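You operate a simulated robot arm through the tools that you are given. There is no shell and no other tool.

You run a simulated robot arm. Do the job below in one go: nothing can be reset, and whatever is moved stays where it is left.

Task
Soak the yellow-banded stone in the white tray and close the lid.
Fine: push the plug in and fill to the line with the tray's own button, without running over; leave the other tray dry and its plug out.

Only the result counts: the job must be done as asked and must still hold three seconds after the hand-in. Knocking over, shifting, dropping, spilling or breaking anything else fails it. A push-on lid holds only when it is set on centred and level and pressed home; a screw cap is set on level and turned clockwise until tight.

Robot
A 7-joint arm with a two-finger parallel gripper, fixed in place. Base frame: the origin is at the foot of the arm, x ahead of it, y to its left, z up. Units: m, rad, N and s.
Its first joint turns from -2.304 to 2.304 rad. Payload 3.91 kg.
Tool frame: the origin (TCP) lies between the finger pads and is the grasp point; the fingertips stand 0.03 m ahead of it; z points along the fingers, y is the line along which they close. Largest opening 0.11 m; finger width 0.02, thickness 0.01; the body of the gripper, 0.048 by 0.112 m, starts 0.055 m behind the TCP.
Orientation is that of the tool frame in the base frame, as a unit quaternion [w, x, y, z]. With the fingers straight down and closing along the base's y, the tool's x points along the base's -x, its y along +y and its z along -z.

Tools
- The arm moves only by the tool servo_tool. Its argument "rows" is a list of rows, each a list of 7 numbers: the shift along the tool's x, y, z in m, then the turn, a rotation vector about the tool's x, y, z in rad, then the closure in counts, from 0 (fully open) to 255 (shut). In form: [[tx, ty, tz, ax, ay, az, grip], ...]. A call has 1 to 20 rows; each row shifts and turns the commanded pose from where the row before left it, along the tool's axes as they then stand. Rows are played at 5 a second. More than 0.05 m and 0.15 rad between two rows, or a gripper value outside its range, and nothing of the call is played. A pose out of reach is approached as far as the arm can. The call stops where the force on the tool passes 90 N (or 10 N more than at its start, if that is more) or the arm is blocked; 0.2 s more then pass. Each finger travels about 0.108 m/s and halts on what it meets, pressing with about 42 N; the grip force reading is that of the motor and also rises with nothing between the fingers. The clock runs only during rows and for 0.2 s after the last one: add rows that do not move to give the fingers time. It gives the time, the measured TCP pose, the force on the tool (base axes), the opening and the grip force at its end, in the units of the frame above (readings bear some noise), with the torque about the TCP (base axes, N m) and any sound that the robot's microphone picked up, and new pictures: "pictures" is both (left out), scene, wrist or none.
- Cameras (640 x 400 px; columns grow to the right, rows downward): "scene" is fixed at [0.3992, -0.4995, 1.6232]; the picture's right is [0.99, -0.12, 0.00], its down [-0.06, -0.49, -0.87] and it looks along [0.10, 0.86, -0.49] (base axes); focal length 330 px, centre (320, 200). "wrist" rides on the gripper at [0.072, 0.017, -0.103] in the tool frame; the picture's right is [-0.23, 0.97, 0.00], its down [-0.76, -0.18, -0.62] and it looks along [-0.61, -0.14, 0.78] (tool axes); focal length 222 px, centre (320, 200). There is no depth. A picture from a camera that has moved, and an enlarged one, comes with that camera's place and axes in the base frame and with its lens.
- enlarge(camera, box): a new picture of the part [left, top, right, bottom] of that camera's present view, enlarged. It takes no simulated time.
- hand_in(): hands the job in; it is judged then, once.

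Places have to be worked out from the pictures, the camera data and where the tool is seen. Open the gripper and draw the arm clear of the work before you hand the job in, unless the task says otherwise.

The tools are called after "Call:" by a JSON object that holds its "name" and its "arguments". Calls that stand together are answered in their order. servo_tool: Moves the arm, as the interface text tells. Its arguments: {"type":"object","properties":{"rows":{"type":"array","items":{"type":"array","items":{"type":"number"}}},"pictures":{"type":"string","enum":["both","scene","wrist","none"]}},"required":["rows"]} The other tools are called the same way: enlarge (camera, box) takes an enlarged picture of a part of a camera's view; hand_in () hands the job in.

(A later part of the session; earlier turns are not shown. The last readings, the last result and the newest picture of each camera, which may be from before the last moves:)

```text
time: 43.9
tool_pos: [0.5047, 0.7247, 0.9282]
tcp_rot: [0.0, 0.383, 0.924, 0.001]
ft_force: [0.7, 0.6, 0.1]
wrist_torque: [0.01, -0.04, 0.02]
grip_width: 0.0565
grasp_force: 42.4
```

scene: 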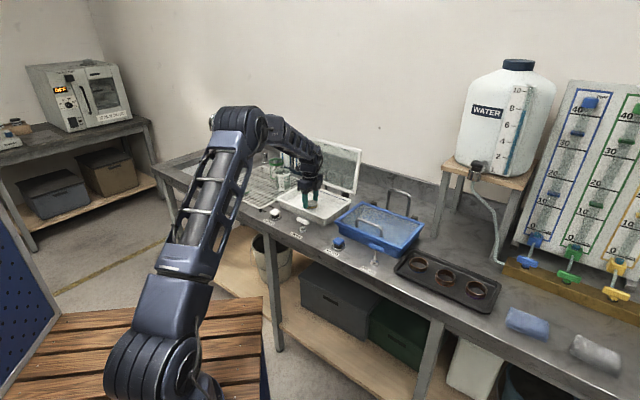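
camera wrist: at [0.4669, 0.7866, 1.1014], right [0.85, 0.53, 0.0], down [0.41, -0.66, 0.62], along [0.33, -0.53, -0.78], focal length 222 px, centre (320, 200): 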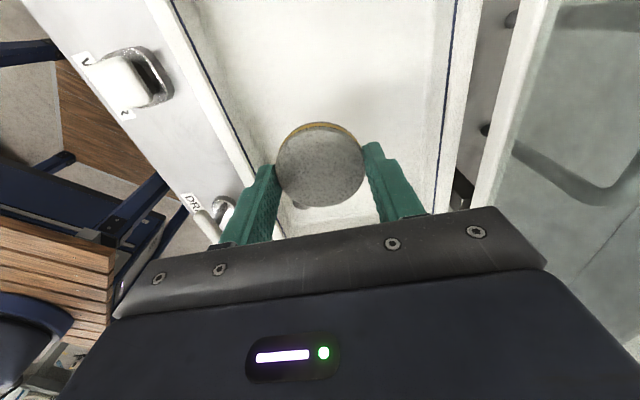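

The force changed slightly (0.1 N against −1.1 N), so touchdown may be starting. I continue a little further.

Call:
{"name": "servo_tool", "arguments": {"rows": [[0, 0, 0.0015, 0, 0, 0, 255], [0, 0, 0.001, 0, 0, 0, 255], [0, 0, 0, 0, 0, 0, 255]], "pictures": "none"}}

```text
time: 44.7
tool_pos: [0.5047, 0.7241, 0.925]
tcp_rot: [-0.001, 0.382, 0.924, 0.0]
ft_force: [-0.5, 0.1, -0.3]
wrist_torque: [0.03, -0.01, 0.02]
grip_width: 0.0565
grasp_force: 42.2
```

No clear contact yet, so I keep stepping down.

Call:
{"name": "servo_tool", "arguments": {"rows": [[0, 0, 0.0015, 0, 0, 0, 255], [0, 0, 0.001, 0, 0, 0, 255], [0, 0, 0, 0, 0, 0, 255]], "pictures": "none"}}

```text
time: 45.5
tool_pos: [0.5055, 0.7243, 0.9227]
tcp_rot: [0.0, 0.382, 0.924, 0.0]
ft_force: [-0.3, 0.5, -1.0]
wrist_torque: [-0.01, -0.02, 0.01]
grip_width: 0.0567
grasp_force: 42.0
```

Still free. I step down another 3 mm and look at it.

Call:
{"name": "servo_tool", "arguments": {"rows": [[0, 0, 0.0015, 0, 0, 0, 255], [0, 0, 0.0015, 0, 0, 0, 255], [0, 0, 0, 0, 0, 0, 255]], "pictures": "scene"}}

Call:
{"name": "enlarge", "arguments": {"camera": "scene", "box": [290, 180, 338, 210]}}

```text
time: 46.3
tool_pos: [0.505, 0.7234, 0.9199]
tcp_rot: [0.0, 0.383, 0.924, -0.001]
ft_force: [-0.6, 0.0, -1.1]
wrist_torque: [0.01, 0.01, 0.08]
grip_width: 0.0563
grasp_force: 41.9
```

scene: 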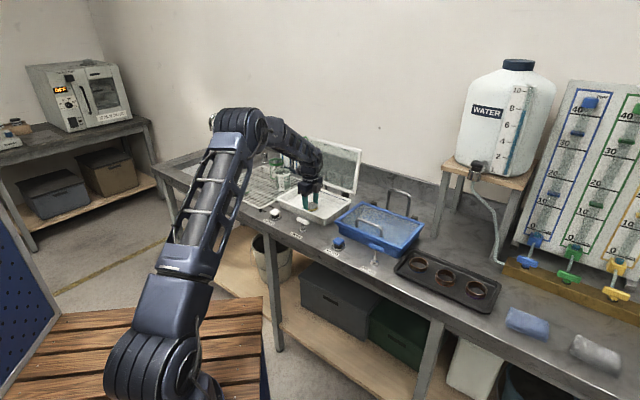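

```text
13.33 times, centred on (314, 195) of scene
camera zoom: at [0.3992, -0.4995, 1.6232], right [0.99, -0.12, 0.0], down [-0.06, -0.49, -0.87], along [0.1, 0.86, -0.49], focal length 4404 px, centre (400, 267)
```

zoom: 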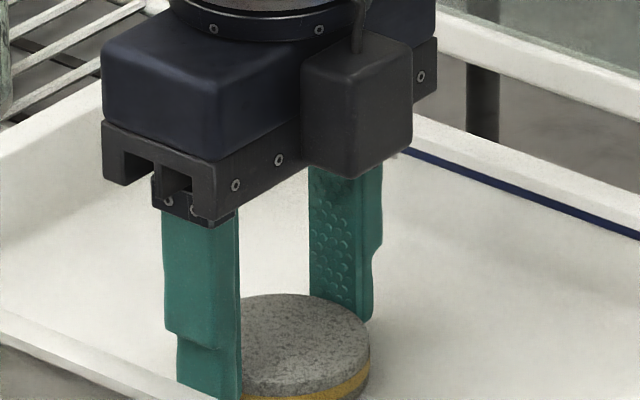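

Still no contact; I keep stepping down carefully.

Call:
{"name": "servo_tool", "arguments": {"rows": [[0, 0, 0.0015, 0, 0, 0, 255], [0, 0, 0.0015, 0, 0, 0, 255], [0, 0, 0, 0, 0, 0, 255]], "pictures": "scene"}}

Call:
{"name": "enlarge", "arguments": {"camera": "scene", "box": [290, 185, 338, 215]}}

Call:
{"name": "enlarge", "arguments": {"camera": "wrist", "box": [240, 100, 400, 200]}}

```text
time: 47.1
tool_pos: [0.5056, 0.7234, 0.919]
tcp_rot: [0.001, 0.382, 0.924, 0.002]
ft_force: [2.4, 0.1, 18.4]
wrist_torque: [-0.34, -0.07, -0.02]
grip_width: 0.0561
grasp_force: 41.3
```

scene: 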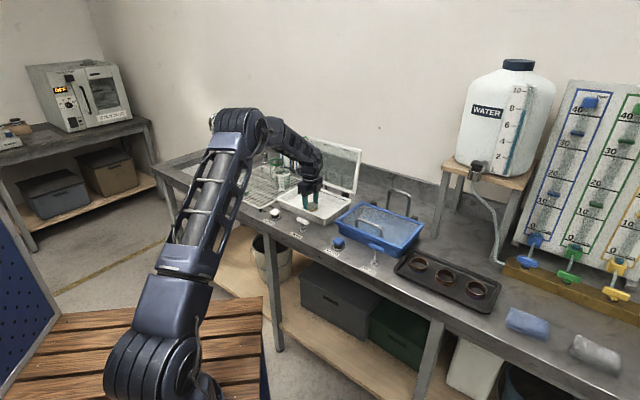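

```text
13.33 times, centred on (314, 200) of scene
camera zoom: at [0.3992, -0.4995, 1.6232], right [0.99, -0.12, 0.0], down [-0.06, -0.49, -0.87], along [0.1, 0.86, -0.49], focal length 4404 px, centre (400, 200)
```

zoom: 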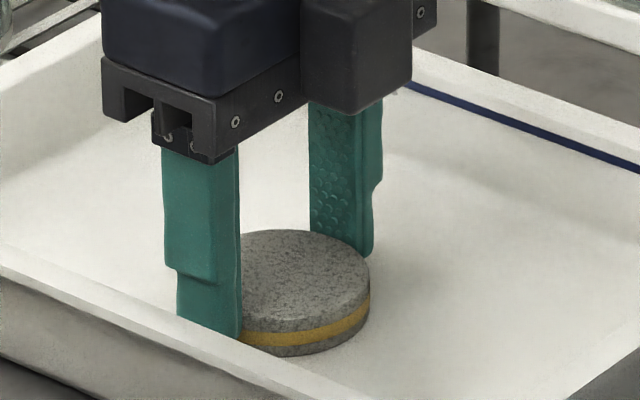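

```text
4.00 times, centred on (320, 150) of wrist
camera zoom: at [0.467, 0.7871, 1.0211], right [0.85, 0.53, 0.0], down [0.41, -0.67, 0.62], along [0.33, -0.53, -0.78], focal length 888 px, centre (320, 400)
```

zoom: 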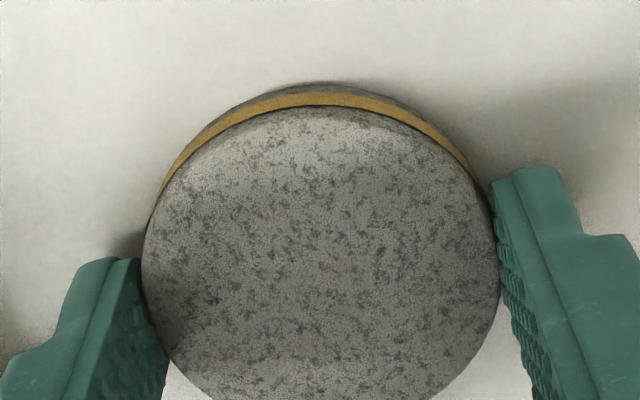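

The stone is on the floor (18 N). I ease off, open the fingers slightly and rise straight up.

Call:
{"name": "servo_tool", "arguments": {"rows": [[0, 0, -0.001, 0, 0, 0, 255], [0, 0, 0, 0, 0, 0, 80], [0, 0, 0, 0, 0, 0, 80], [0, 0, 0, 0, 0, 0, 80], [0, 0, -0.02, 0, 0, 0, 80], [0, 0, -0.04, 0, 0, 0, 80], [0, 0, -0.04, 0, 0, 0, 80], [0, 0, -0.04, 0, 0, 0, 255], [0, 0, 0, 0, 0, 0, 255]], "pictures": "both"}}

Call:
{"name": "enlarge", "arguments": {"camera": "wrist", "box": [160, 0, 480, 200]}}

Call:
{"name": "enlarge", "arguments": {"camera": "scene", "box": [265, 160, 361, 220]}}

```text
time: 49.1
tool_pos: [0.5055, 0.7244, 1.0584]
tcp_rot: [0.0, 0.383, 0.924, 0.0]
ft_force: [1.7, 0.1, 0.1]
wrist_torque: [0.02, -0.02, -0.01]
grip_width: 0.0002
grasp_force: 37.6
camera wrist: at [0.4667, 0.7864, 1.1611], right [0.85, 0.53, 0.0], down [0.41, -0.66, 0.62], along [0.33, -0.53, -0.78], focal length 222 px, centre (320, 200)
```

scene: 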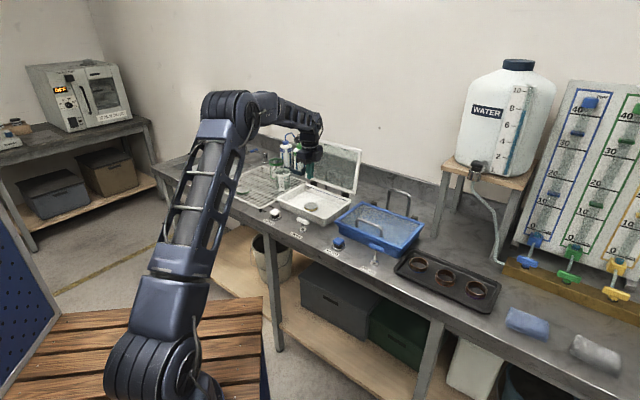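
wrist: 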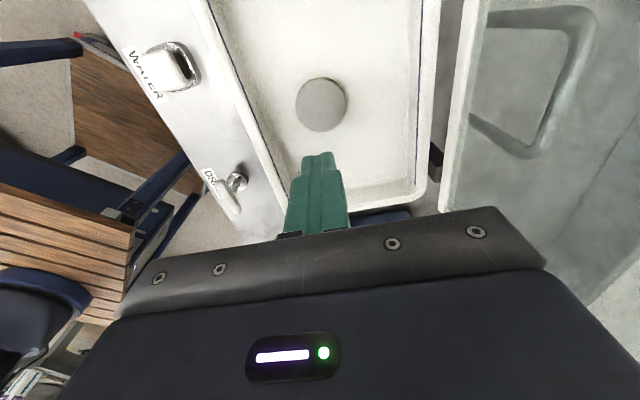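

```text
2.00 times, centred on (320, 100) of wrist
camera zoom: at [0.4667, 0.7864, 1.1611], right [0.85, 0.53, 0.0], down [0.41, -0.66, 0.62], along [0.33, -0.53, -0.78], focal length 444 px, centre (320, 400)
```

zoom: 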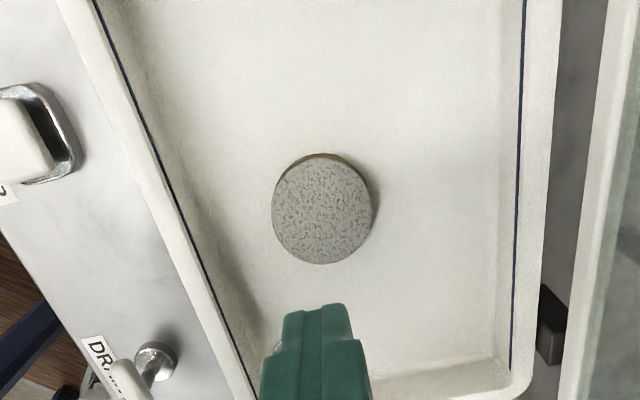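

```text
6.67 times, centred on (313, 190) of scene
camera zoom: at [0.3992, -0.4995, 1.6232], right [0.99, -0.12, 0.0], down [-0.06, -0.49, -0.87], along [0.1, 0.86, -0.49], focal length 2202 px, centre (367, 267)
```

zoom: 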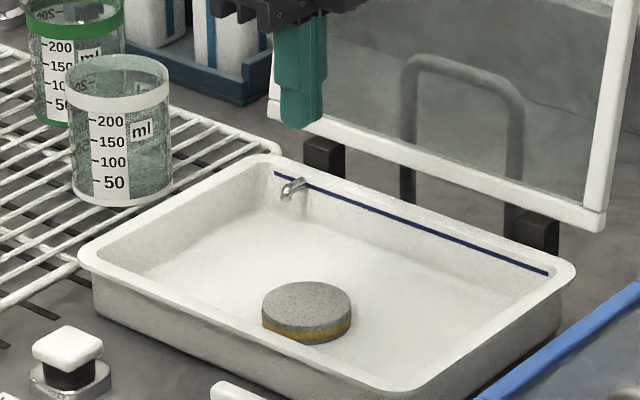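

The stone lies flat in the tray. I move the closed fingertips over the white WATER button and hover there to check alignment.

Call:
{"name": "servo_tool", "arguments": {"rows": [[0.0177, -0.0354, 0, 0, 0, 0, 255], [0.0177, -0.0354, 0, 0, 0, 0, 255], [0.0177, -0.0354, 0, 0, 0, 0, 255], [0.0177, -0.0354, 0, 0, 0, 0, 255], [0, 0, 0.03, 0, 0, 0, 255], [0, 0, 0.03, 0, 0, 0, 255], [0, 0, 0.025, 0, 0, 0, 255], [0, 0, 0, 0, 0, 0, 255]], "pictures": "both"}}

Call:
{"name": "enlarge", "arguments": {"camera": "scene", "box": [250, 165, 346, 225]}}

Call:
{"name": "enlarge", "arguments": {"camera": "wrist", "box": [240, 60, 400, 160]}}

```text
time: 50.9
tool_pos: [0.354, 0.6737, 0.9731]
tcp_rot: [0.0, 0.383, 0.924, 0.001]
ft_force: [-1.4, 0.4, 0.1]
wrist_torque: [-0.02, -0.02, 0.0]
grip_width: 0.0
grasp_force: 37.8
camera wrist: at [0.3156, 0.7369, 1.0753], right [0.85, 0.53, 0.0], down [0.41, -0.66, 0.62], along [0.33, -0.53, -0.78], focal length 222 px, centre (320, 200)
```

scene: 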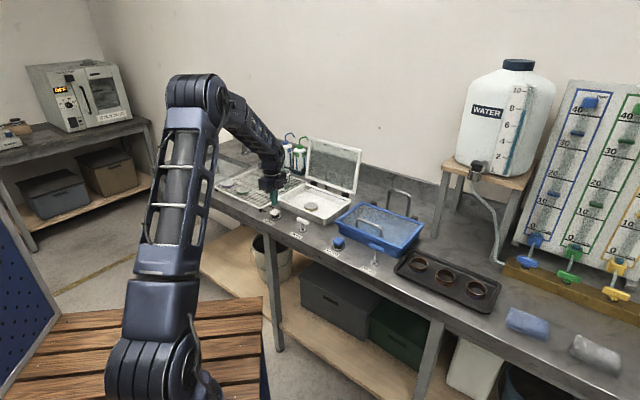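
wrist: 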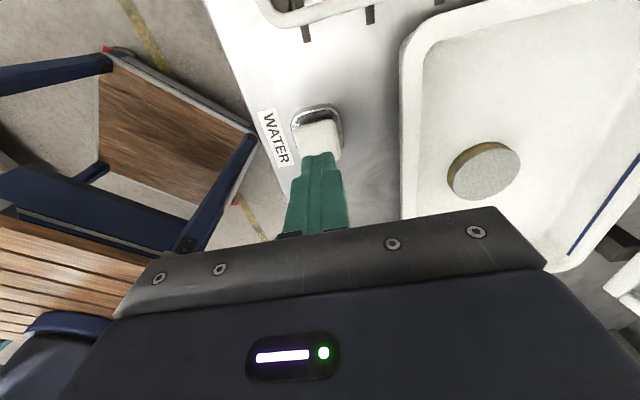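

```text
6.67 times, centred on (298, 195) of scene
camera zoom: at [0.3992, -0.4995, 1.6232], right [0.99, -0.12, 0.0], down [-0.06, -0.49, -0.87], along [0.1, 0.86, -0.49], focal length 2202 px, centre (467, 233)
```

zoom: 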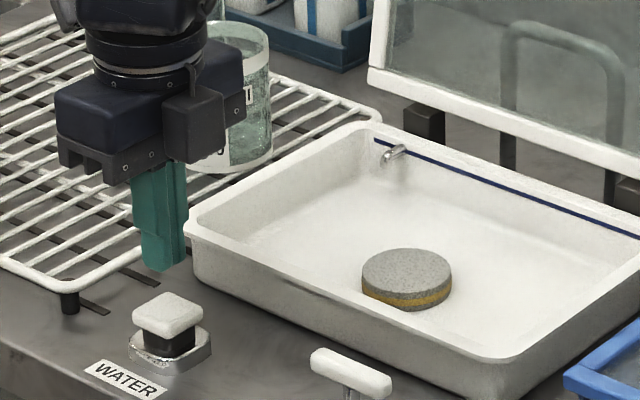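

```text
4.00 times, centred on (320, 110) of wrist
camera zoom: at [0.3156, 0.7369, 1.0753], right [0.85, 0.53, 0.0], down [0.41, -0.66, 0.62], along [0.33, -0.53, -0.78], focal length 888 px, centre (320, 560)
```

zoom: 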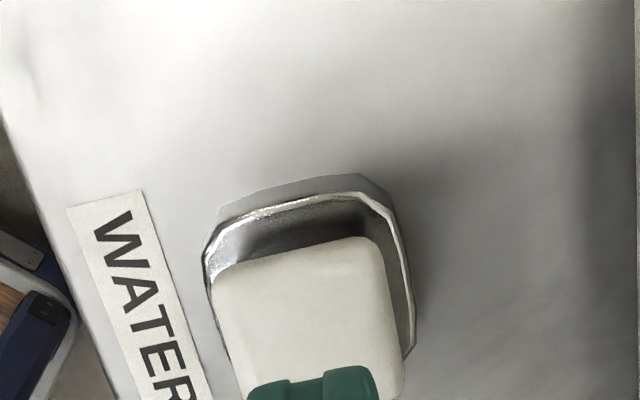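

I am well aligned over the button and the scene camera sees the whole tray inside. I go down to just above the button.

Call:
{"name": "servo_tool", "arguments": {"rows": [[0, 0, 0.015, 0, 0, 0, 255], [0, 0, 0.012, 0, 0, 0, 255], [0, 0, 0.003, 0, 0, 0, 255], [0, 0, 0, 0, 0, 0, 255]], "pictures": "scene"}}

Call:
{"name": "enlarge", "arguments": {"camera": "scene", "box": [250, 165, 346, 225]}}

```text
time: 51.9
tool_pos: [0.3556, 0.6748, 0.9432]
tcp_rot: [0.001, 0.383, 0.924, 0.0]
ft_force: [-0.2, -0.9, 1.9]
wrist_torque: [-0.01, -0.02, 0.02]
grip_width: 0.0
grasp_force: 37.7
```

scene: 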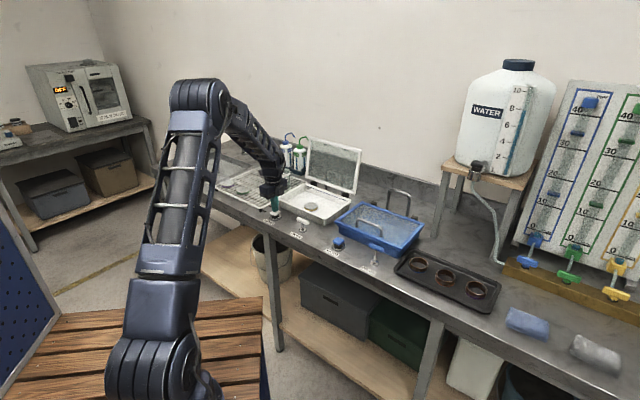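

```text
6.67 times, centred on (298, 195) of scene
camera zoom: at [0.3992, -0.4995, 1.6232], right [0.99, -0.12, 0.0], down [-0.06, -0.49, -0.87], along [0.1, 0.86, -0.49], focal length 2202 px, centre (467, 233)
```

zoom: 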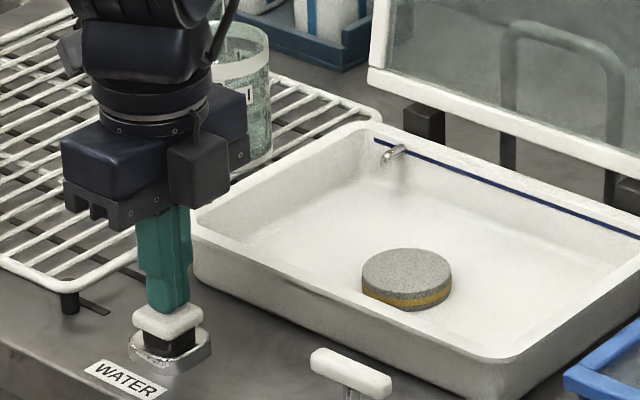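

I am touching the button (about 2 N). I press 3 mm and look for water at the spout.

Call:
{"name": "servo_tool", "arguments": {"rows": [[0, 0, 0.003, 0, 0, 0, 255]], "pictures": "scene"}}

Call:
{"name": "enlarge", "arguments": {"camera": "scene", "box": [250, 165, 346, 225]}}

```text
time: 52.3
tool_pos: [0.3558, 0.6742, 0.9403]
tcp_rot: [0.0, 0.383, 0.924, 0.001]
ft_force: [-1.7, 0.1, 3.7]
wrist_torque: [-0.03, 0.03, -0.02]
grip_width: 0.0
grasp_force: 38.3
```

scene: 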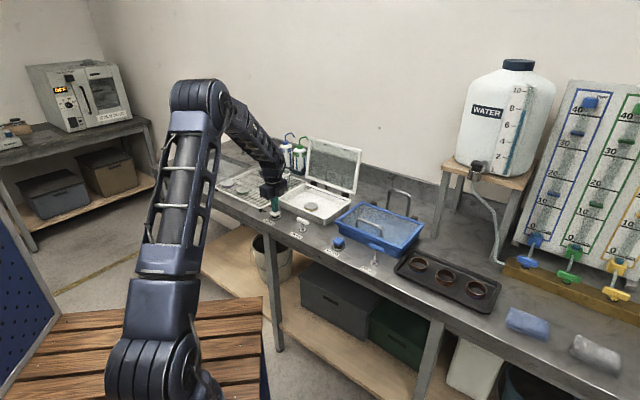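

```text
6.67 times, centred on (298, 195) of scene
camera zoom: at [0.3992, -0.4995, 1.6232], right [0.99, -0.12, 0.0], down [-0.06, -0.49, -0.87], along [0.1, 0.86, -0.49], focal length 2202 px, centre (467, 233)
```

zoom: 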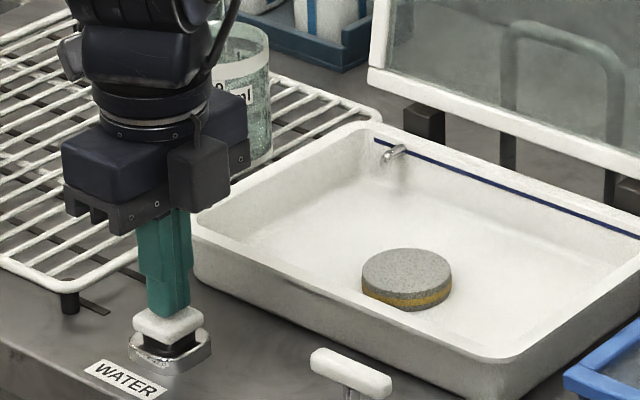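

The button is sprung (force rising to 3.7 N) and there is no water yet. I press another 2 mm.

Call:
{"name": "servo_tool", "arguments": {"rows": [[0, 0, 0.002, 0, 0, 0, 255]], "pictures": "scene"}}

Call:
{"name": "enlarge", "arguments": {"camera": "scene", "box": [250, 165, 346, 225]}}

```text
time: 52.7
tool_pos: [0.3556, 0.6746, 0.9385]
tcp_rot: [0.001, 0.383, 0.924, 0.001]
ft_force: [-2.3, -1.8, 5.2]
wrist_torque: [-0.03, 0.02, 0.0]
grip_width: 0.0
grasp_force: 37.6
heard: click
```

scene: 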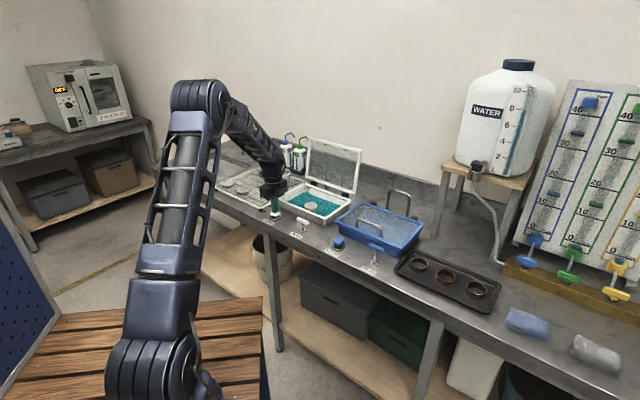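

```text
6.67 times, centred on (298, 195) of scene
camera zoom: at [0.3992, -0.4995, 1.6232], right [0.99, -0.12, 0.0], down [-0.06, -0.49, -0.87], along [0.1, 0.86, -0.49], focal length 2202 px, centre (467, 233)
```

zoom: 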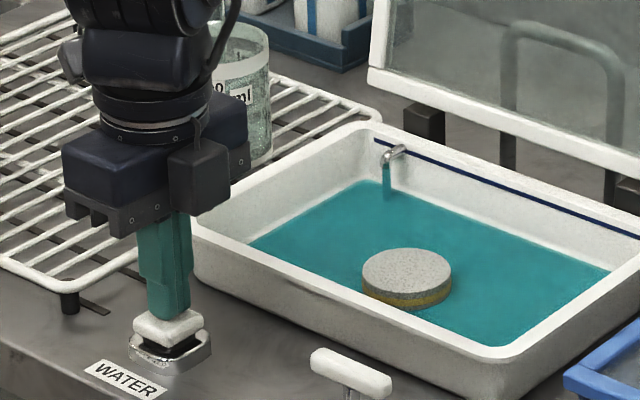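

A click and water is running. I release now to learn whether it flows only while pressed, and how fast it fills.

Call:
{"name": "servo_tool", "arguments": {"rows": [[0, 0, -0.005, 0, 0, 0, 255]], "pictures": "scene"}}

Call:
{"name": "enlarge", "arguments": {"camera": "scene", "box": [250, 165, 346, 225]}}

```text
time: 53.1
tool_pos: [0.3549, 0.6741, 0.9421]
tcp_rot: [0.0, 0.383, 0.924, 0.0]
ft_force: [-0.5, 0.3, 1.3]
wrist_torque: [-0.01, 0.01, 0.0]
grip_width: 0.0
grasp_force: 37.5
```

scene: 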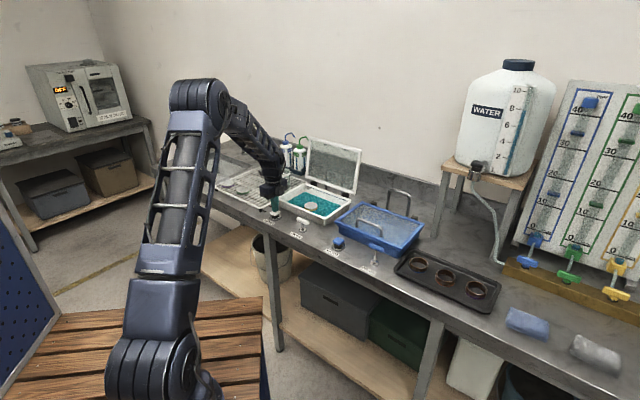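

```text
6.67 times, centred on (298, 195) of scene
camera zoom: at [0.3992, -0.4995, 1.6232], right [0.99, -0.12, 0.0], down [-0.06, -0.49, -0.87], along [0.1, 0.86, -0.49], focal length 2202 px, centre (467, 233)
```

zoom: 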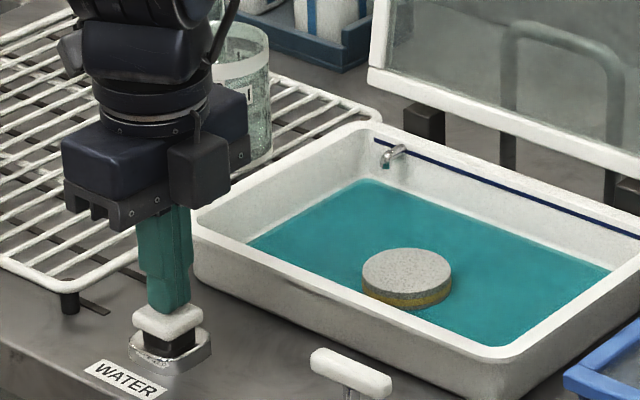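

The flow stops on release, so the button is momentary. The line is about 3 cm above the present level, and I press for about 1 s to measure the fill rate.

Call:
{"name": "servo_tool", "arguments": {"rows": [[0, 0, 0.005, 0, 0, 0, 255], [0, 0, 0, 0, 0, 0, 255], [0, 0, 0, 0, 0, 0, 255], [0, 0, 0, 0, 0, 0, 255], [0, 0, 0, 0, 0, 0, 255], [0, 0, -0.005, 0, 0, 0, 255]], "pictures": "scene"}}

Call:
{"name": "enlarge", "arguments": {"camera": "scene", "box": [250, 165, 346, 225]}}

```text
time: 54.5
tool_pos: [0.3555, 0.6744, 0.9414]
tcp_rot: [0.0, 0.383, 0.924, 0.0]
ft_force: [0.0, 0.2, 2.2]
wrist_torque: [0.02, -0.02, 0.0]
grip_width: 0.0
grasp_force: 37.6
heard: click
```

scene: 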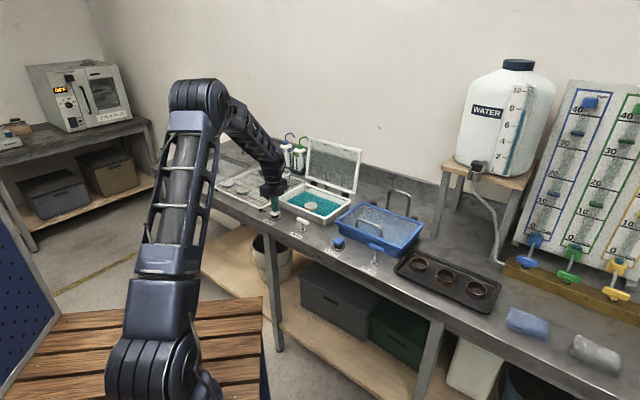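

```text
6.67 times, centred on (298, 195) of scene
camera zoom: at [0.3992, -0.4995, 1.6232], right [0.99, -0.12, 0.0], down [-0.06, -0.49, -0.87], along [0.1, 0.86, -0.49], focal length 2202 px, centre (467, 233)
```

zoom: 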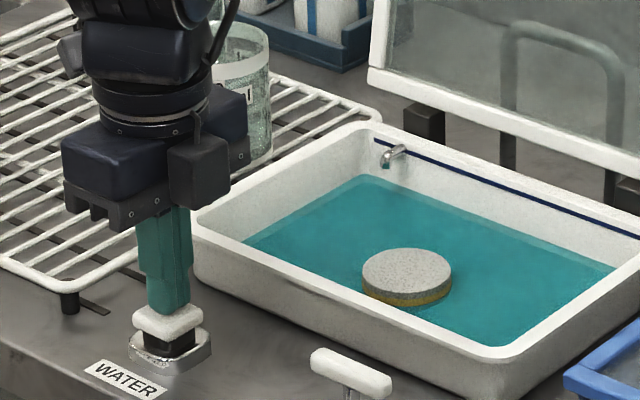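

Level rose by about 7 px of the roughly 44 px gap in about 1 s. I press for about 3 s more, then check.

Call:
{"name": "servo_tool", "arguments": {"rows": [[0, 0, 0.005, 0, 0, 0, 255], [0, 0, 0, 0, 0, 0, 255], [0, 0, 0, 0, 0, 0, 255], [0, 0, 0, 0, 0, 0, 255], [0, 0, 0, 0, 0, 0, 255], [0, 0, 0, 0, 0, 0, 255], [0, 0, 0, 0, 0, 0, 255], [0, 0, 0, 0, 0, 0, 255], [0, 0, 0, 0, 0, 0, 255], [0, 0, 0, 0, 0, 0, 255], [0, 0, 0, 0, 0, 0, 255], [0, 0, 0, 0, 0, 0, 255], [0, 0, 0, 0, 0, 0, 255], [0, 0, 0, 0, 0, 0, 255], [0, 0, -0.005, 0, 0, 0, 255]], "pictures": "scene"}}

Call:
{"name": "enlarge", "arguments": {"camera": "scene", "box": [250, 165, 346, 225]}}

```text
time: 57.7
tool_pos: [0.3558, 0.6733, 0.9417]
tcp_rot: [0.001, 0.383, 0.924, 0.001]
ft_force: [-1.4, 0.5, 1.5]
wrist_torque: [0.0, -0.03, -0.01]
grip_width: 0.0
grasp_force: 37.7
heard: click
```

scene: 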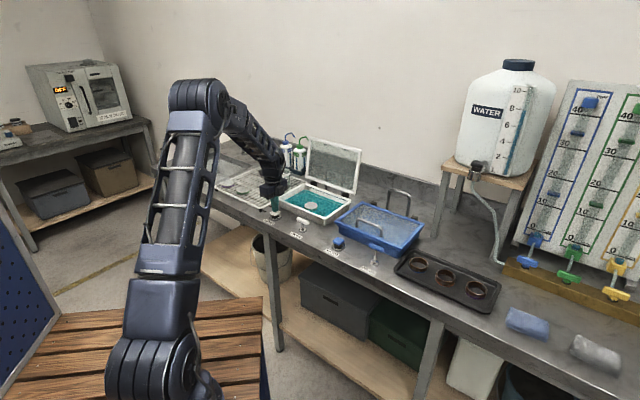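

```text
6.67 times, centred on (298, 195) of scene
camera zoom: at [0.3992, -0.4995, 1.6232], right [0.99, -0.12, 0.0], down [-0.06, -0.49, -0.87], along [0.1, 0.86, -0.49], focal length 2202 px, centre (467, 233)
```

zoom: 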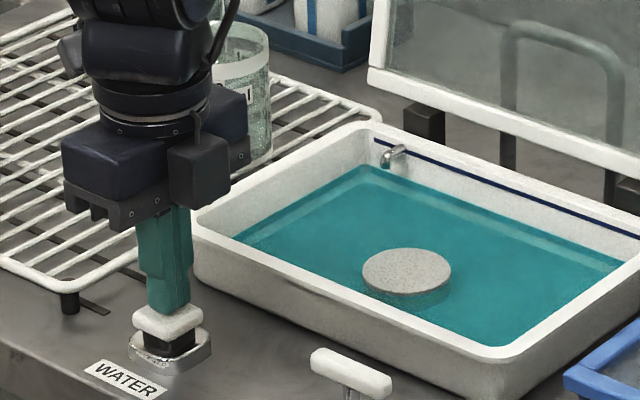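

Level is rising steadily and the stone's side is now under water. I zoom in to gauge the gap between the water and the line.

Call:
{"name": "enlarge", "arguments": {"camera": "scene", "box": [298, 180, 346, 210]}}

Call:
{"name": "enlarge", "arguments": {"camera": "wrist", "box": [380, 0, 640, 240]}}

```text
13.33 times, centred on (322, 195) of scene
camera zoom: at [0.3992, -0.4995, 1.6232], right [0.99, -0.12, 0.0], down [-0.06, -0.49, -0.87], along [0.1, 0.86, -0.49], focal length 4404 px, centre (293, 267)
```

zoom: 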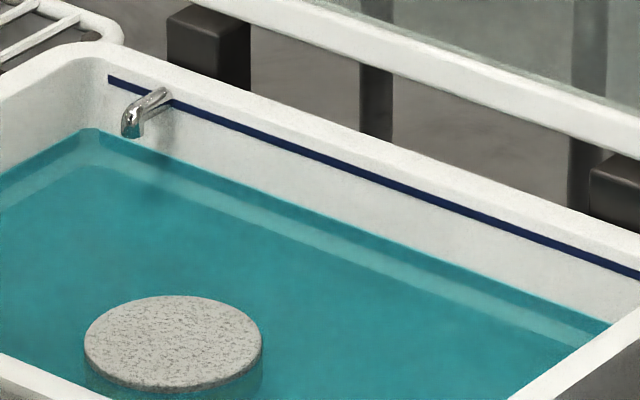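

```text
1.67 times, centred on (510, 120) of wrist
camera zoom: at [0.3167, 0.7366, 1.0449], right [0.85, 0.53, 0.0], down [0.41, -0.66, 0.62], along [0.33, -0.53, -0.78], focal length 370 px, centre (3, 333)
```

zoom: 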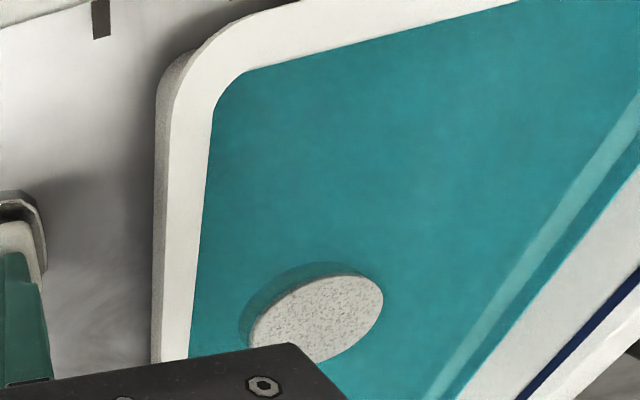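

The level is near the stone's top with about 20 mm to go, rising at about 2.2 mm/s. I press for about 3.8 s and re-measure.

Call:
{"name": "servo_tool", "arguments": {"rows": [[0, 0, 0.005, 0, 0, 0, 255], [0, 0, 0, 0, 0, 0, 255], [0, 0, 0, 0, 0, 0, 255], [0, 0, 0, 0, 0, 0, 255], [0, 0, 0, 0, 0, 0, 255], [0, 0, 0, 0, 0, 0, 255], [0, 0, 0, 0, 0, 0, 255], [0, 0, 0, 0, 0, 0, 255], [0, 0, 0, 0, 0, 0, 255], [0, 0, 0, 0, 0, 0, 255], [0, 0, 0, 0, 0, 0, 255], [0, 0, 0, 0, 0, 0, 255], [0, 0, 0, 0, 0, 0, 255], [0, 0, 0, 0, 0, 0, 255], [0, 0, 0, 0, 0, 0, 255], [0, 0, 0, 0, 0, 0, 255], [0, 0, 0, 0, 0, 0, 255], [0, 0, 0, 0, 0, 0, 255], [0, 0, 0, 0, 0, 0, 255], [0, 0, -0.005, 0, 0, 0, 255]], "pictures": "scene"}}

Call:
{"name": "enlarge", "arguments": {"camera": "scene", "box": [298, 180, 346, 210]}}

```text
time: 61.9
tool_pos: [0.3545, 0.6732, 0.9422]
tcp_rot: [0.0, 0.382, 0.924, -0.001]
ft_force: [0.1, -0.1, 1.5]
wrist_torque: [0.01, -0.01, 0.01]
grip_width: 0.0001
grasp_force: 37.6
heard: click
```

scene: 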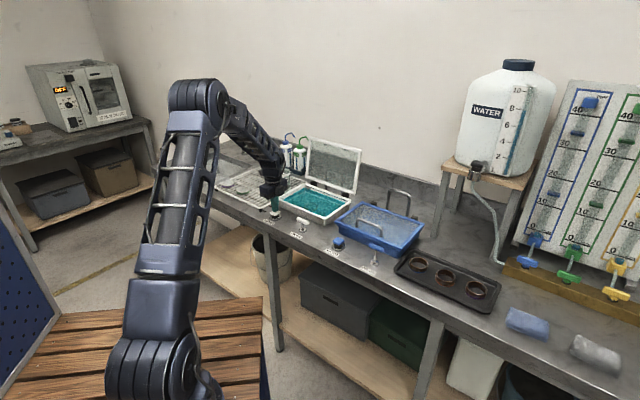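

```text
13.33 times, centred on (322, 195) of scene
camera zoom: at [0.3992, -0.4995, 1.6232], right [0.99, -0.12, 0.0], down [-0.06, -0.49, -0.87], along [0.1, 0.86, -0.49], focal length 4404 px, centre (293, 267)
```

zoom: 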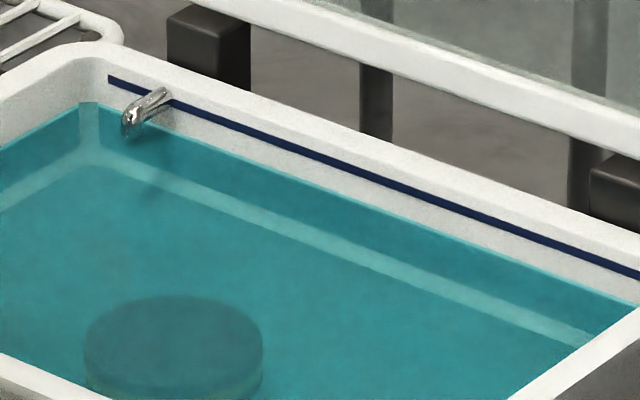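

About 30 px moved in 3.8 s and about 30 px remain to the line. I press for about 2.6 s, then fine-tune.

Call:
{"name": "servo_tool", "arguments": {"rows": [[0, 0, 0.005, 0, 0, 0, 255], [0, 0, 0, 0, 0, 0, 255], [0, 0, 0, 0, 0, 0, 255], [0, 0, 0, 0, 0, 0, 255], [0, 0, 0, 0, 0, 0, 255], [0, 0, 0, 0, 0, 0, 255], [0, 0, 0, 0, 0, 0, 255], [0, 0, 0, 0, 0, 0, 255], [0, 0, 0, 0, 0, 0, 255], [0, 0, 0, 0, 0, 0, 255], [0, 0, 0, 0, 0, 0, 255], [0, 0, 0, 0, 0, 0, 255], [0, 0, -0.005, 0, 0, 0, 255]], "pictures": "scene"}}

Call:
{"name": "enlarge", "arguments": {"camera": "scene", "box": [298, 180, 346, 210]}}

Call:
{"name": "enlarge", "arguments": {"camera": "scene", "box": [306, 182, 330, 197]}}

```text
time: 64.7
tool_pos: [0.355, 0.6737, 0.9427]
tcp_rot: [0.001, 0.383, 0.924, 0.0]
ft_force: [0.0, 1.1, 1.2]
wrist_torque: [0.02, -0.01, -0.01]
grip_width: 0.0001
grasp_force: 37.8
heard: click
```

scene: 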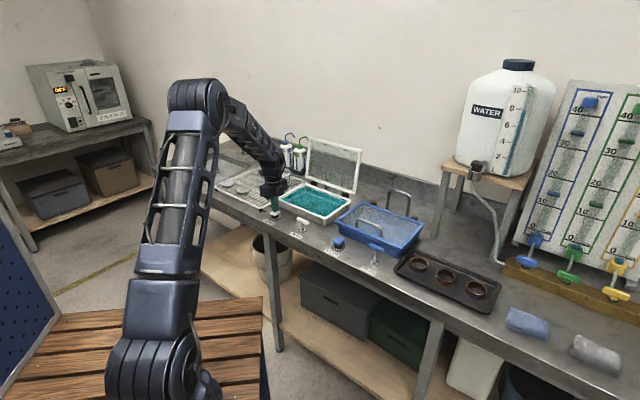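

```text
13.33 times, centred on (322, 195) of scene
camera zoom: at [0.3992, -0.4995, 1.6232], right [0.99, -0.12, 0.0], down [-0.06, -0.49, -0.87], along [0.1, 0.86, -0.49], focal length 4404 px, centre (293, 267)
```

zoom: 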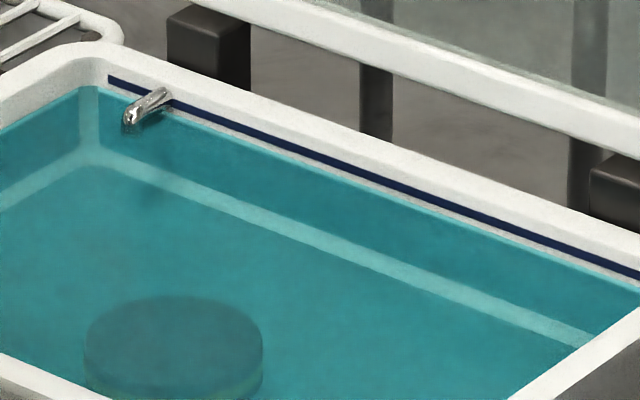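

```text
16.00 times, centred on (318, 190) of scene
camera zoom: at [0.3992, -0.4995, 1.6232], right [0.99, -0.12, 0.0], down [-0.06, -0.49, -0.87], along [0.1, 0.86, -0.49], focal length 5285 px, centre (352, 368)
```

zoom: 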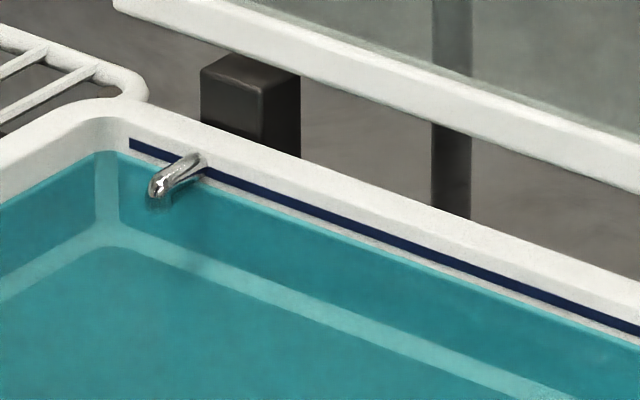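

The water is just below the line: a gap of about 16 px at about 9 px/s in this zoom. I press for about 1.2 s and check again.

Call:
{"name": "servo_tool", "arguments": {"rows": [[0, 0, 0.005, 0, 0, 0, 255], [0, 0, 0, 0, 0, 0, 255], [0, 0, 0, 0, 0, 0, 255], [0, 0, 0, 0, 0, 0, 255], [0, 0, 0, 0, 0, 0, 255], [0, 0, 0, 0, 0, 0, 255], [0, 0, -0.005, 0, 0, 0, 255]], "pictures": "scene"}}

Call:
{"name": "enlarge", "arguments": {"camera": "scene", "box": [306, 182, 346, 207]}}

Call:
{"name": "enlarge", "arguments": {"camera": "wrist", "box": [480, 0, 640, 240]}}

```text
time: 66.3
tool_pos: [0.3543, 0.6741, 0.9431]
tcp_rot: [0.0, 0.383, 0.924, 0.0]
ft_force: [-0.1, 0.2, 1.6]
wrist_torque: [0.02, -0.03, 0.02]
grip_width: 0.0
grasp_force: 37.6
heard: click
```

scene: 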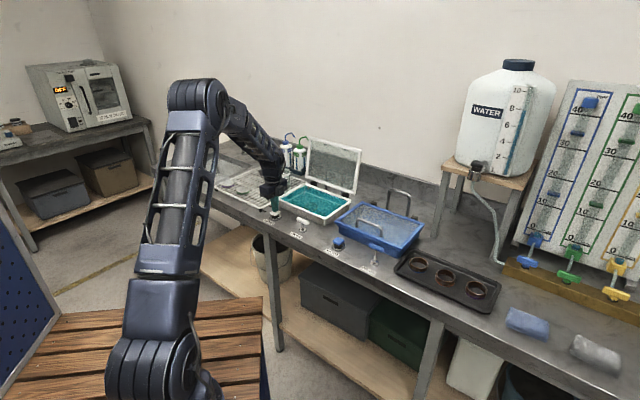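

```text
16.00 times, centred on (326, 194) of scene
camera zoom: at [0.3992, -0.4995, 1.6232], right [0.99, -0.12, 0.0], down [-0.06, -0.49, -0.87], along [0.1, 0.86, -0.49], focal length 5285 px, centre (224, 288)
```

zoom: 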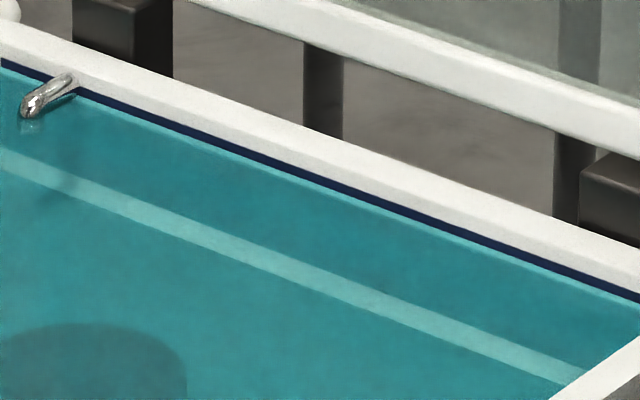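

```text
1.67 times, centred on (560, 120) of wrist
camera zoom: at [0.3165, 0.7366, 1.0451], right [0.85, 0.53, 0.0], down [0.41, -0.66, 0.62], along [0.33, -0.53, -0.78], focal length 370 px, centre (-80, 333)
```

zoom: 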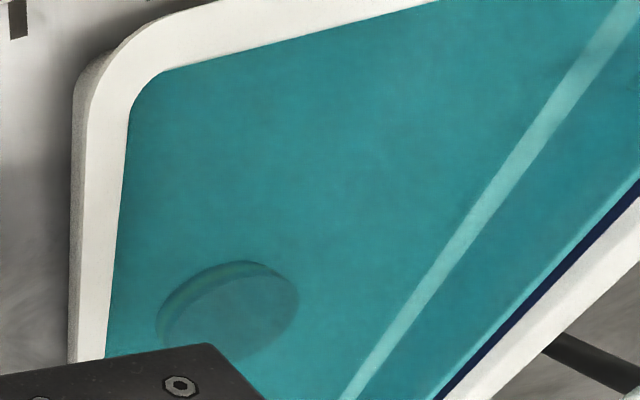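

Water touches the lower edge of the line. One short press of about 0.4 s should bring it to the line's middle.

Call:
{"name": "servo_tool", "arguments": {"rows": [[0, 0, 0.005, 0, 0, 0, 255], [0, 0, 0, 0, 0, 0, 255], [0, 0, -0.005, 0, 0, 0, 255]], "pictures": "scene"}}

Call:
{"name": "enlarge", "arguments": {"camera": "scene", "box": [306, 182, 346, 207]}}

Call:
{"name": "enlarge", "arguments": {"camera": "wrist", "box": [480, 0, 640, 240]}}

```text
time: 67.1
tool_pos: [0.3543, 0.6731, 0.9418]
tcp_rot: [0.0, 0.383, 0.924, 0.0]
ft_force: [0.6, -0.3, 1.5]
wrist_torque: [-0.06, -0.04, 0.01]
grip_width: 0.0001
grasp_force: 38.0
heard: click
```

scene: 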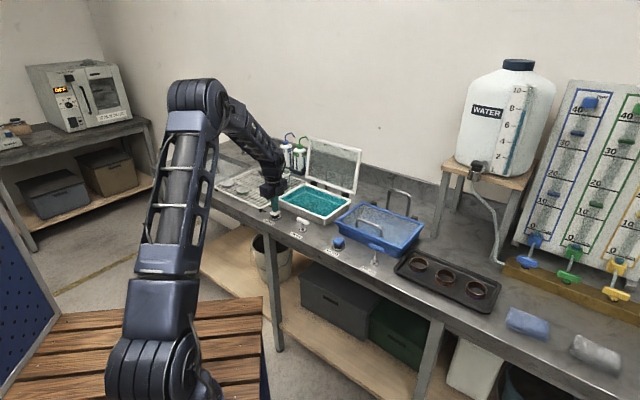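

```text
16.00 times, centred on (326, 194) of scene
camera zoom: at [0.3992, -0.4995, 1.6232], right [0.99, -0.12, 0.0], down [-0.06, -0.49, -0.87], along [0.1, 0.86, -0.49], focal length 5285 px, centre (224, 288)
```

zoom: 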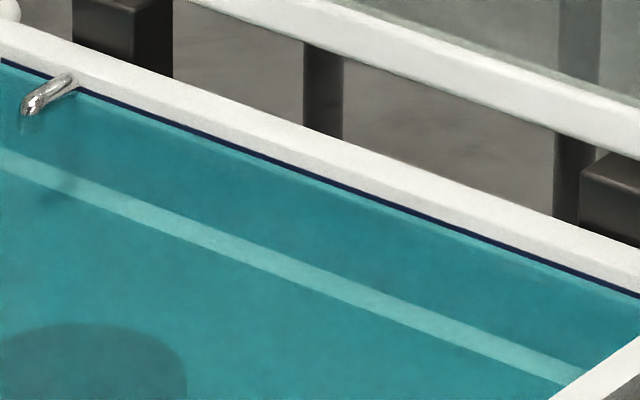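

```text
1.67 times, centred on (560, 120) of wrist
camera zoom: at [0.3166, 0.7368, 1.0452], right [0.85, 0.53, 0.0], down [0.41, -0.66, 0.62], along [0.33, -0.53, -0.78], focal length 370 px, centre (-80, 333)
```

zoom: 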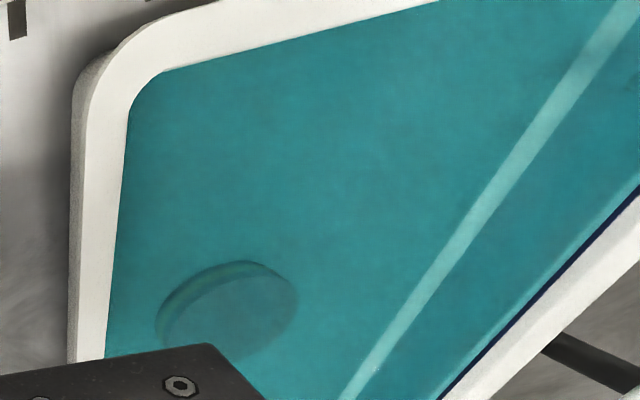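

Water is at the middle of the line and the flow is off. Now I close the lid. I rise from the button and move to the upper edge of the open lid, with the fingers opened to straddle that edge.

Call:
{"name": "servo_tool", "arguments": {"rows": [[0, 0, -0.03, 0, 0, 0, 255], [0, 0, -0.045, 0, 0, 0, 255], [0, 0, -0.05, 0, 0, 0, 116], [0, 0, -0.05, 0, 0, 0, 116], [0, 0, -0.05, 0, 0, 0, 116], [-0.0236, 0.0334, -0.0064, 0, 0, 0, 116], [-0.0236, 0.0334, -0.0064, 0, 0, 0, 116], [-0.0236, 0.0334, -0.0064, 0, 0, 0, 116], [-0.0236, 0.0334, -0.0064, 0, 0, 0, 116], [-0.0236, 0.0334, -0.0064, 0, 0, 0, 116], [-0.0236, 0.0334, -0.0064, 0, 0, 0, 116], [-0.0236, 0.0334, -0.0064, 0, 0, 0, 116], [0, 0, 0, -0.125, 0, 0, 116], [0, 0, 0, -0.125, 0, 0, 116], [0, 0, 0, 0, 0, 0, 116]], "pictures": "both"}}

Call:
{"name": "enlarge", "arguments": {"camera": "scene", "box": [280, 120, 392, 190]}}

Call:
{"name": "enlarge", "arguments": {"camera": "scene", "box": [250, 170, 346, 230]}}

```text
time: 70.3
tool_pos: [0.6384, 0.723, 1.2108]
tcp_rot: [0.047, 0.38, 0.917, 0.116]
ft_force: [0.2, 0.4, -0.1]
wrist_torque: [0.02, -0.04, -0.03]
grip_width: 0.0599
grasp_force: 0.1
camera wrist: at [0.58, 0.7665, 1.316], right [0.83, 0.51, 0.24], down [0.31, -0.77, 0.56], along [0.47, -0.39, -0.79], focal length 222 px, centre (320, 200)
```

scene: 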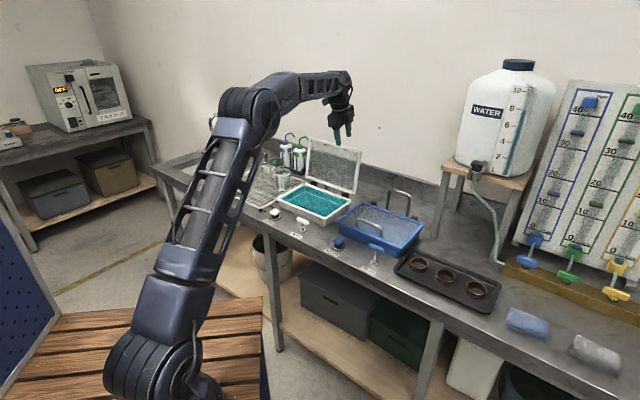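
wrist: 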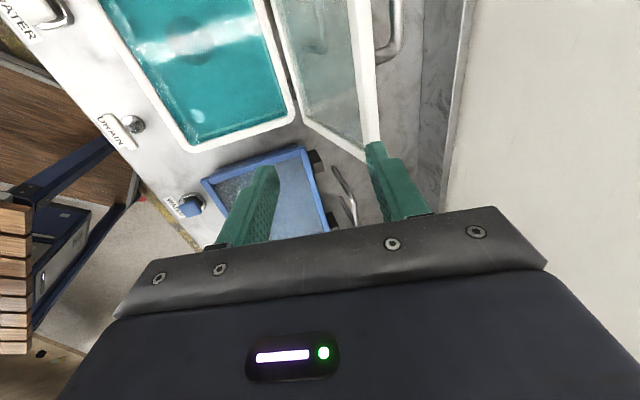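

```text
5.71 times, centred on (336, 155) of scene
camera zoom: at [0.3992, -0.4995, 1.6232], right [0.99, -0.12, 0.0], down [-0.06, -0.49, -0.87], along [0.1, 0.86, -0.49], focal length 1887 px, centre (229, 457)
```

zoom: 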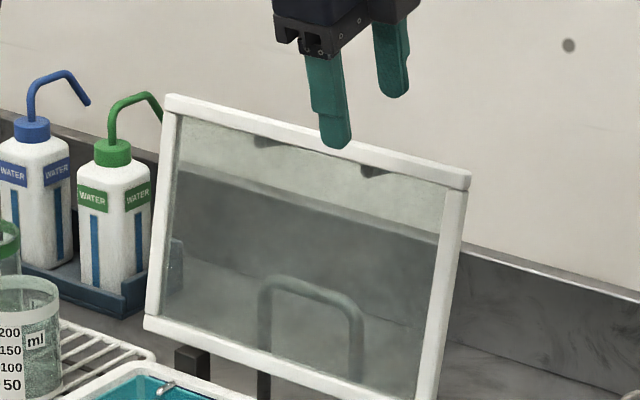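

```text
6.67 times, centred on (298, 200) of scene
camera zoom: at [0.3992, -0.4995, 1.6232], right [0.99, -0.12, 0.0], down [-0.06, -0.49, -0.87], along [0.1, 0.86, -0.49], focal length 2202 px, centre (467, 200)
```

zoom: 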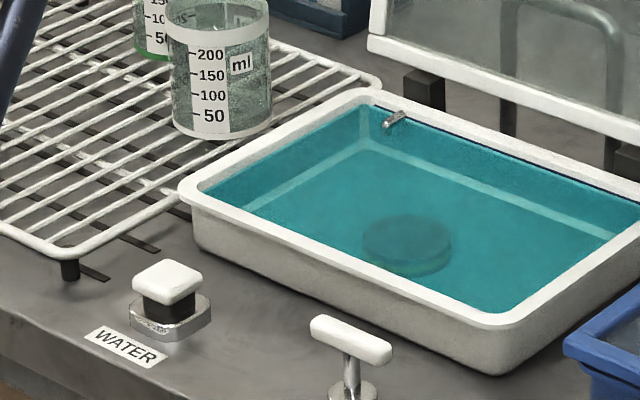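

Everything looks right: stone under water, level at the line. I now straddle the lid's upper edge with the open fingers, one in front and one behind, to the right of the lid handle.

Call:
{"name": "servo_tool", "arguments": {"rows": [[0, 0.0302, 0.0077, 0, 0, 0, 116], [0, 0.0302, 0.0077, 0, 0, 0, 116], [0, -0.0085, 0.0334, 0, 0, 0, 116], [0, -0.0085, 0.0334, 0, 0, 0, 116], [0, 0, 0, 0, 0, 0, 116]], "pictures": "both"}}

Call:
{"name": "enlarge", "arguments": {"camera": "scene", "box": [290, 120, 386, 180]}}

Call:
{"name": "enlarge", "arguments": {"camera": "wrist", "box": [200, 60, 440, 210]}}

```text
time: 71.5
tool_pos: [0.6805, 0.7666, 1.1424]
tcp_rot: [0.048, 0.38, 0.916, 0.116]
ft_force: [0.5, 0.2, 0.4]
wrist_torque: [0.0, 0.02, 0.0]
grip_width: 0.06
grasp_force: 0.1
camera wrist: at [0.6235, 0.8108, 1.2468], right [0.83, 0.51, 0.24], down [0.31, -0.77, 0.56], along [0.47, -0.39, -0.79], focal length 222 px, centre (320, 200)
```

scene: 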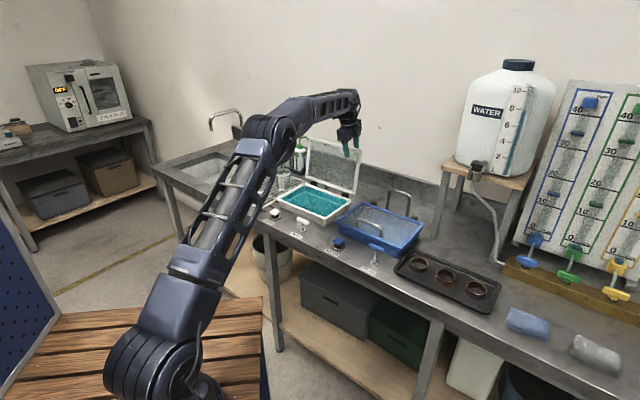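
wrist: 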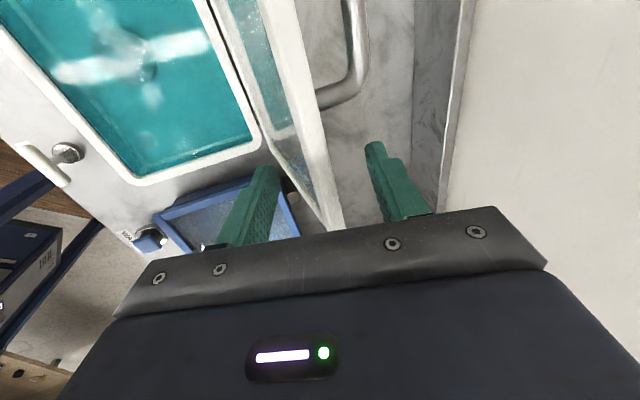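

```text
6.67 times, centred on (338, 150) of scene
camera zoom: at [0.3992, -0.4995, 1.6232], right [0.99, -0.12, 0.0], down [-0.06, -0.49, -0.87], along [0.1, 0.86, -0.49], focal length 2202 px, centre (200, 533)
```

zoom: 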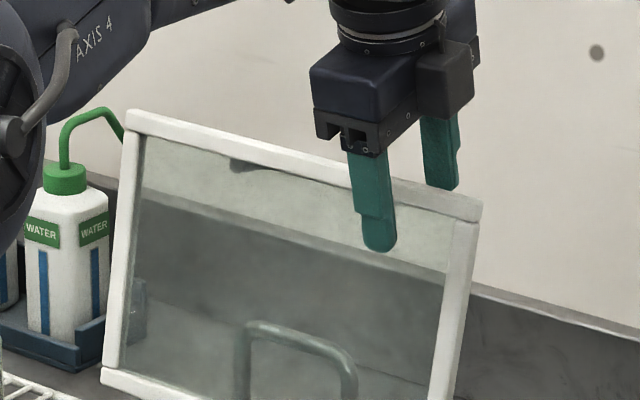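

```text
2.67 times, centred on (320, 135) of wrist
camera zoom: at [0.6235, 0.8108, 1.2468], right [0.83, 0.51, 0.24], down [0.31, -0.77, 0.56], along [0.47, -0.39, -0.79], focal length 592 px, centre (320, 373)
```

zoom: 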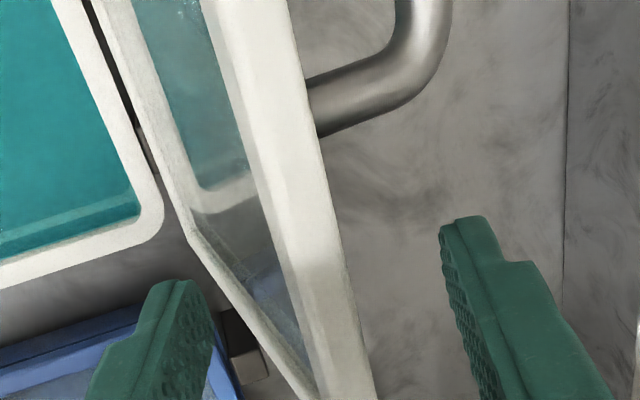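

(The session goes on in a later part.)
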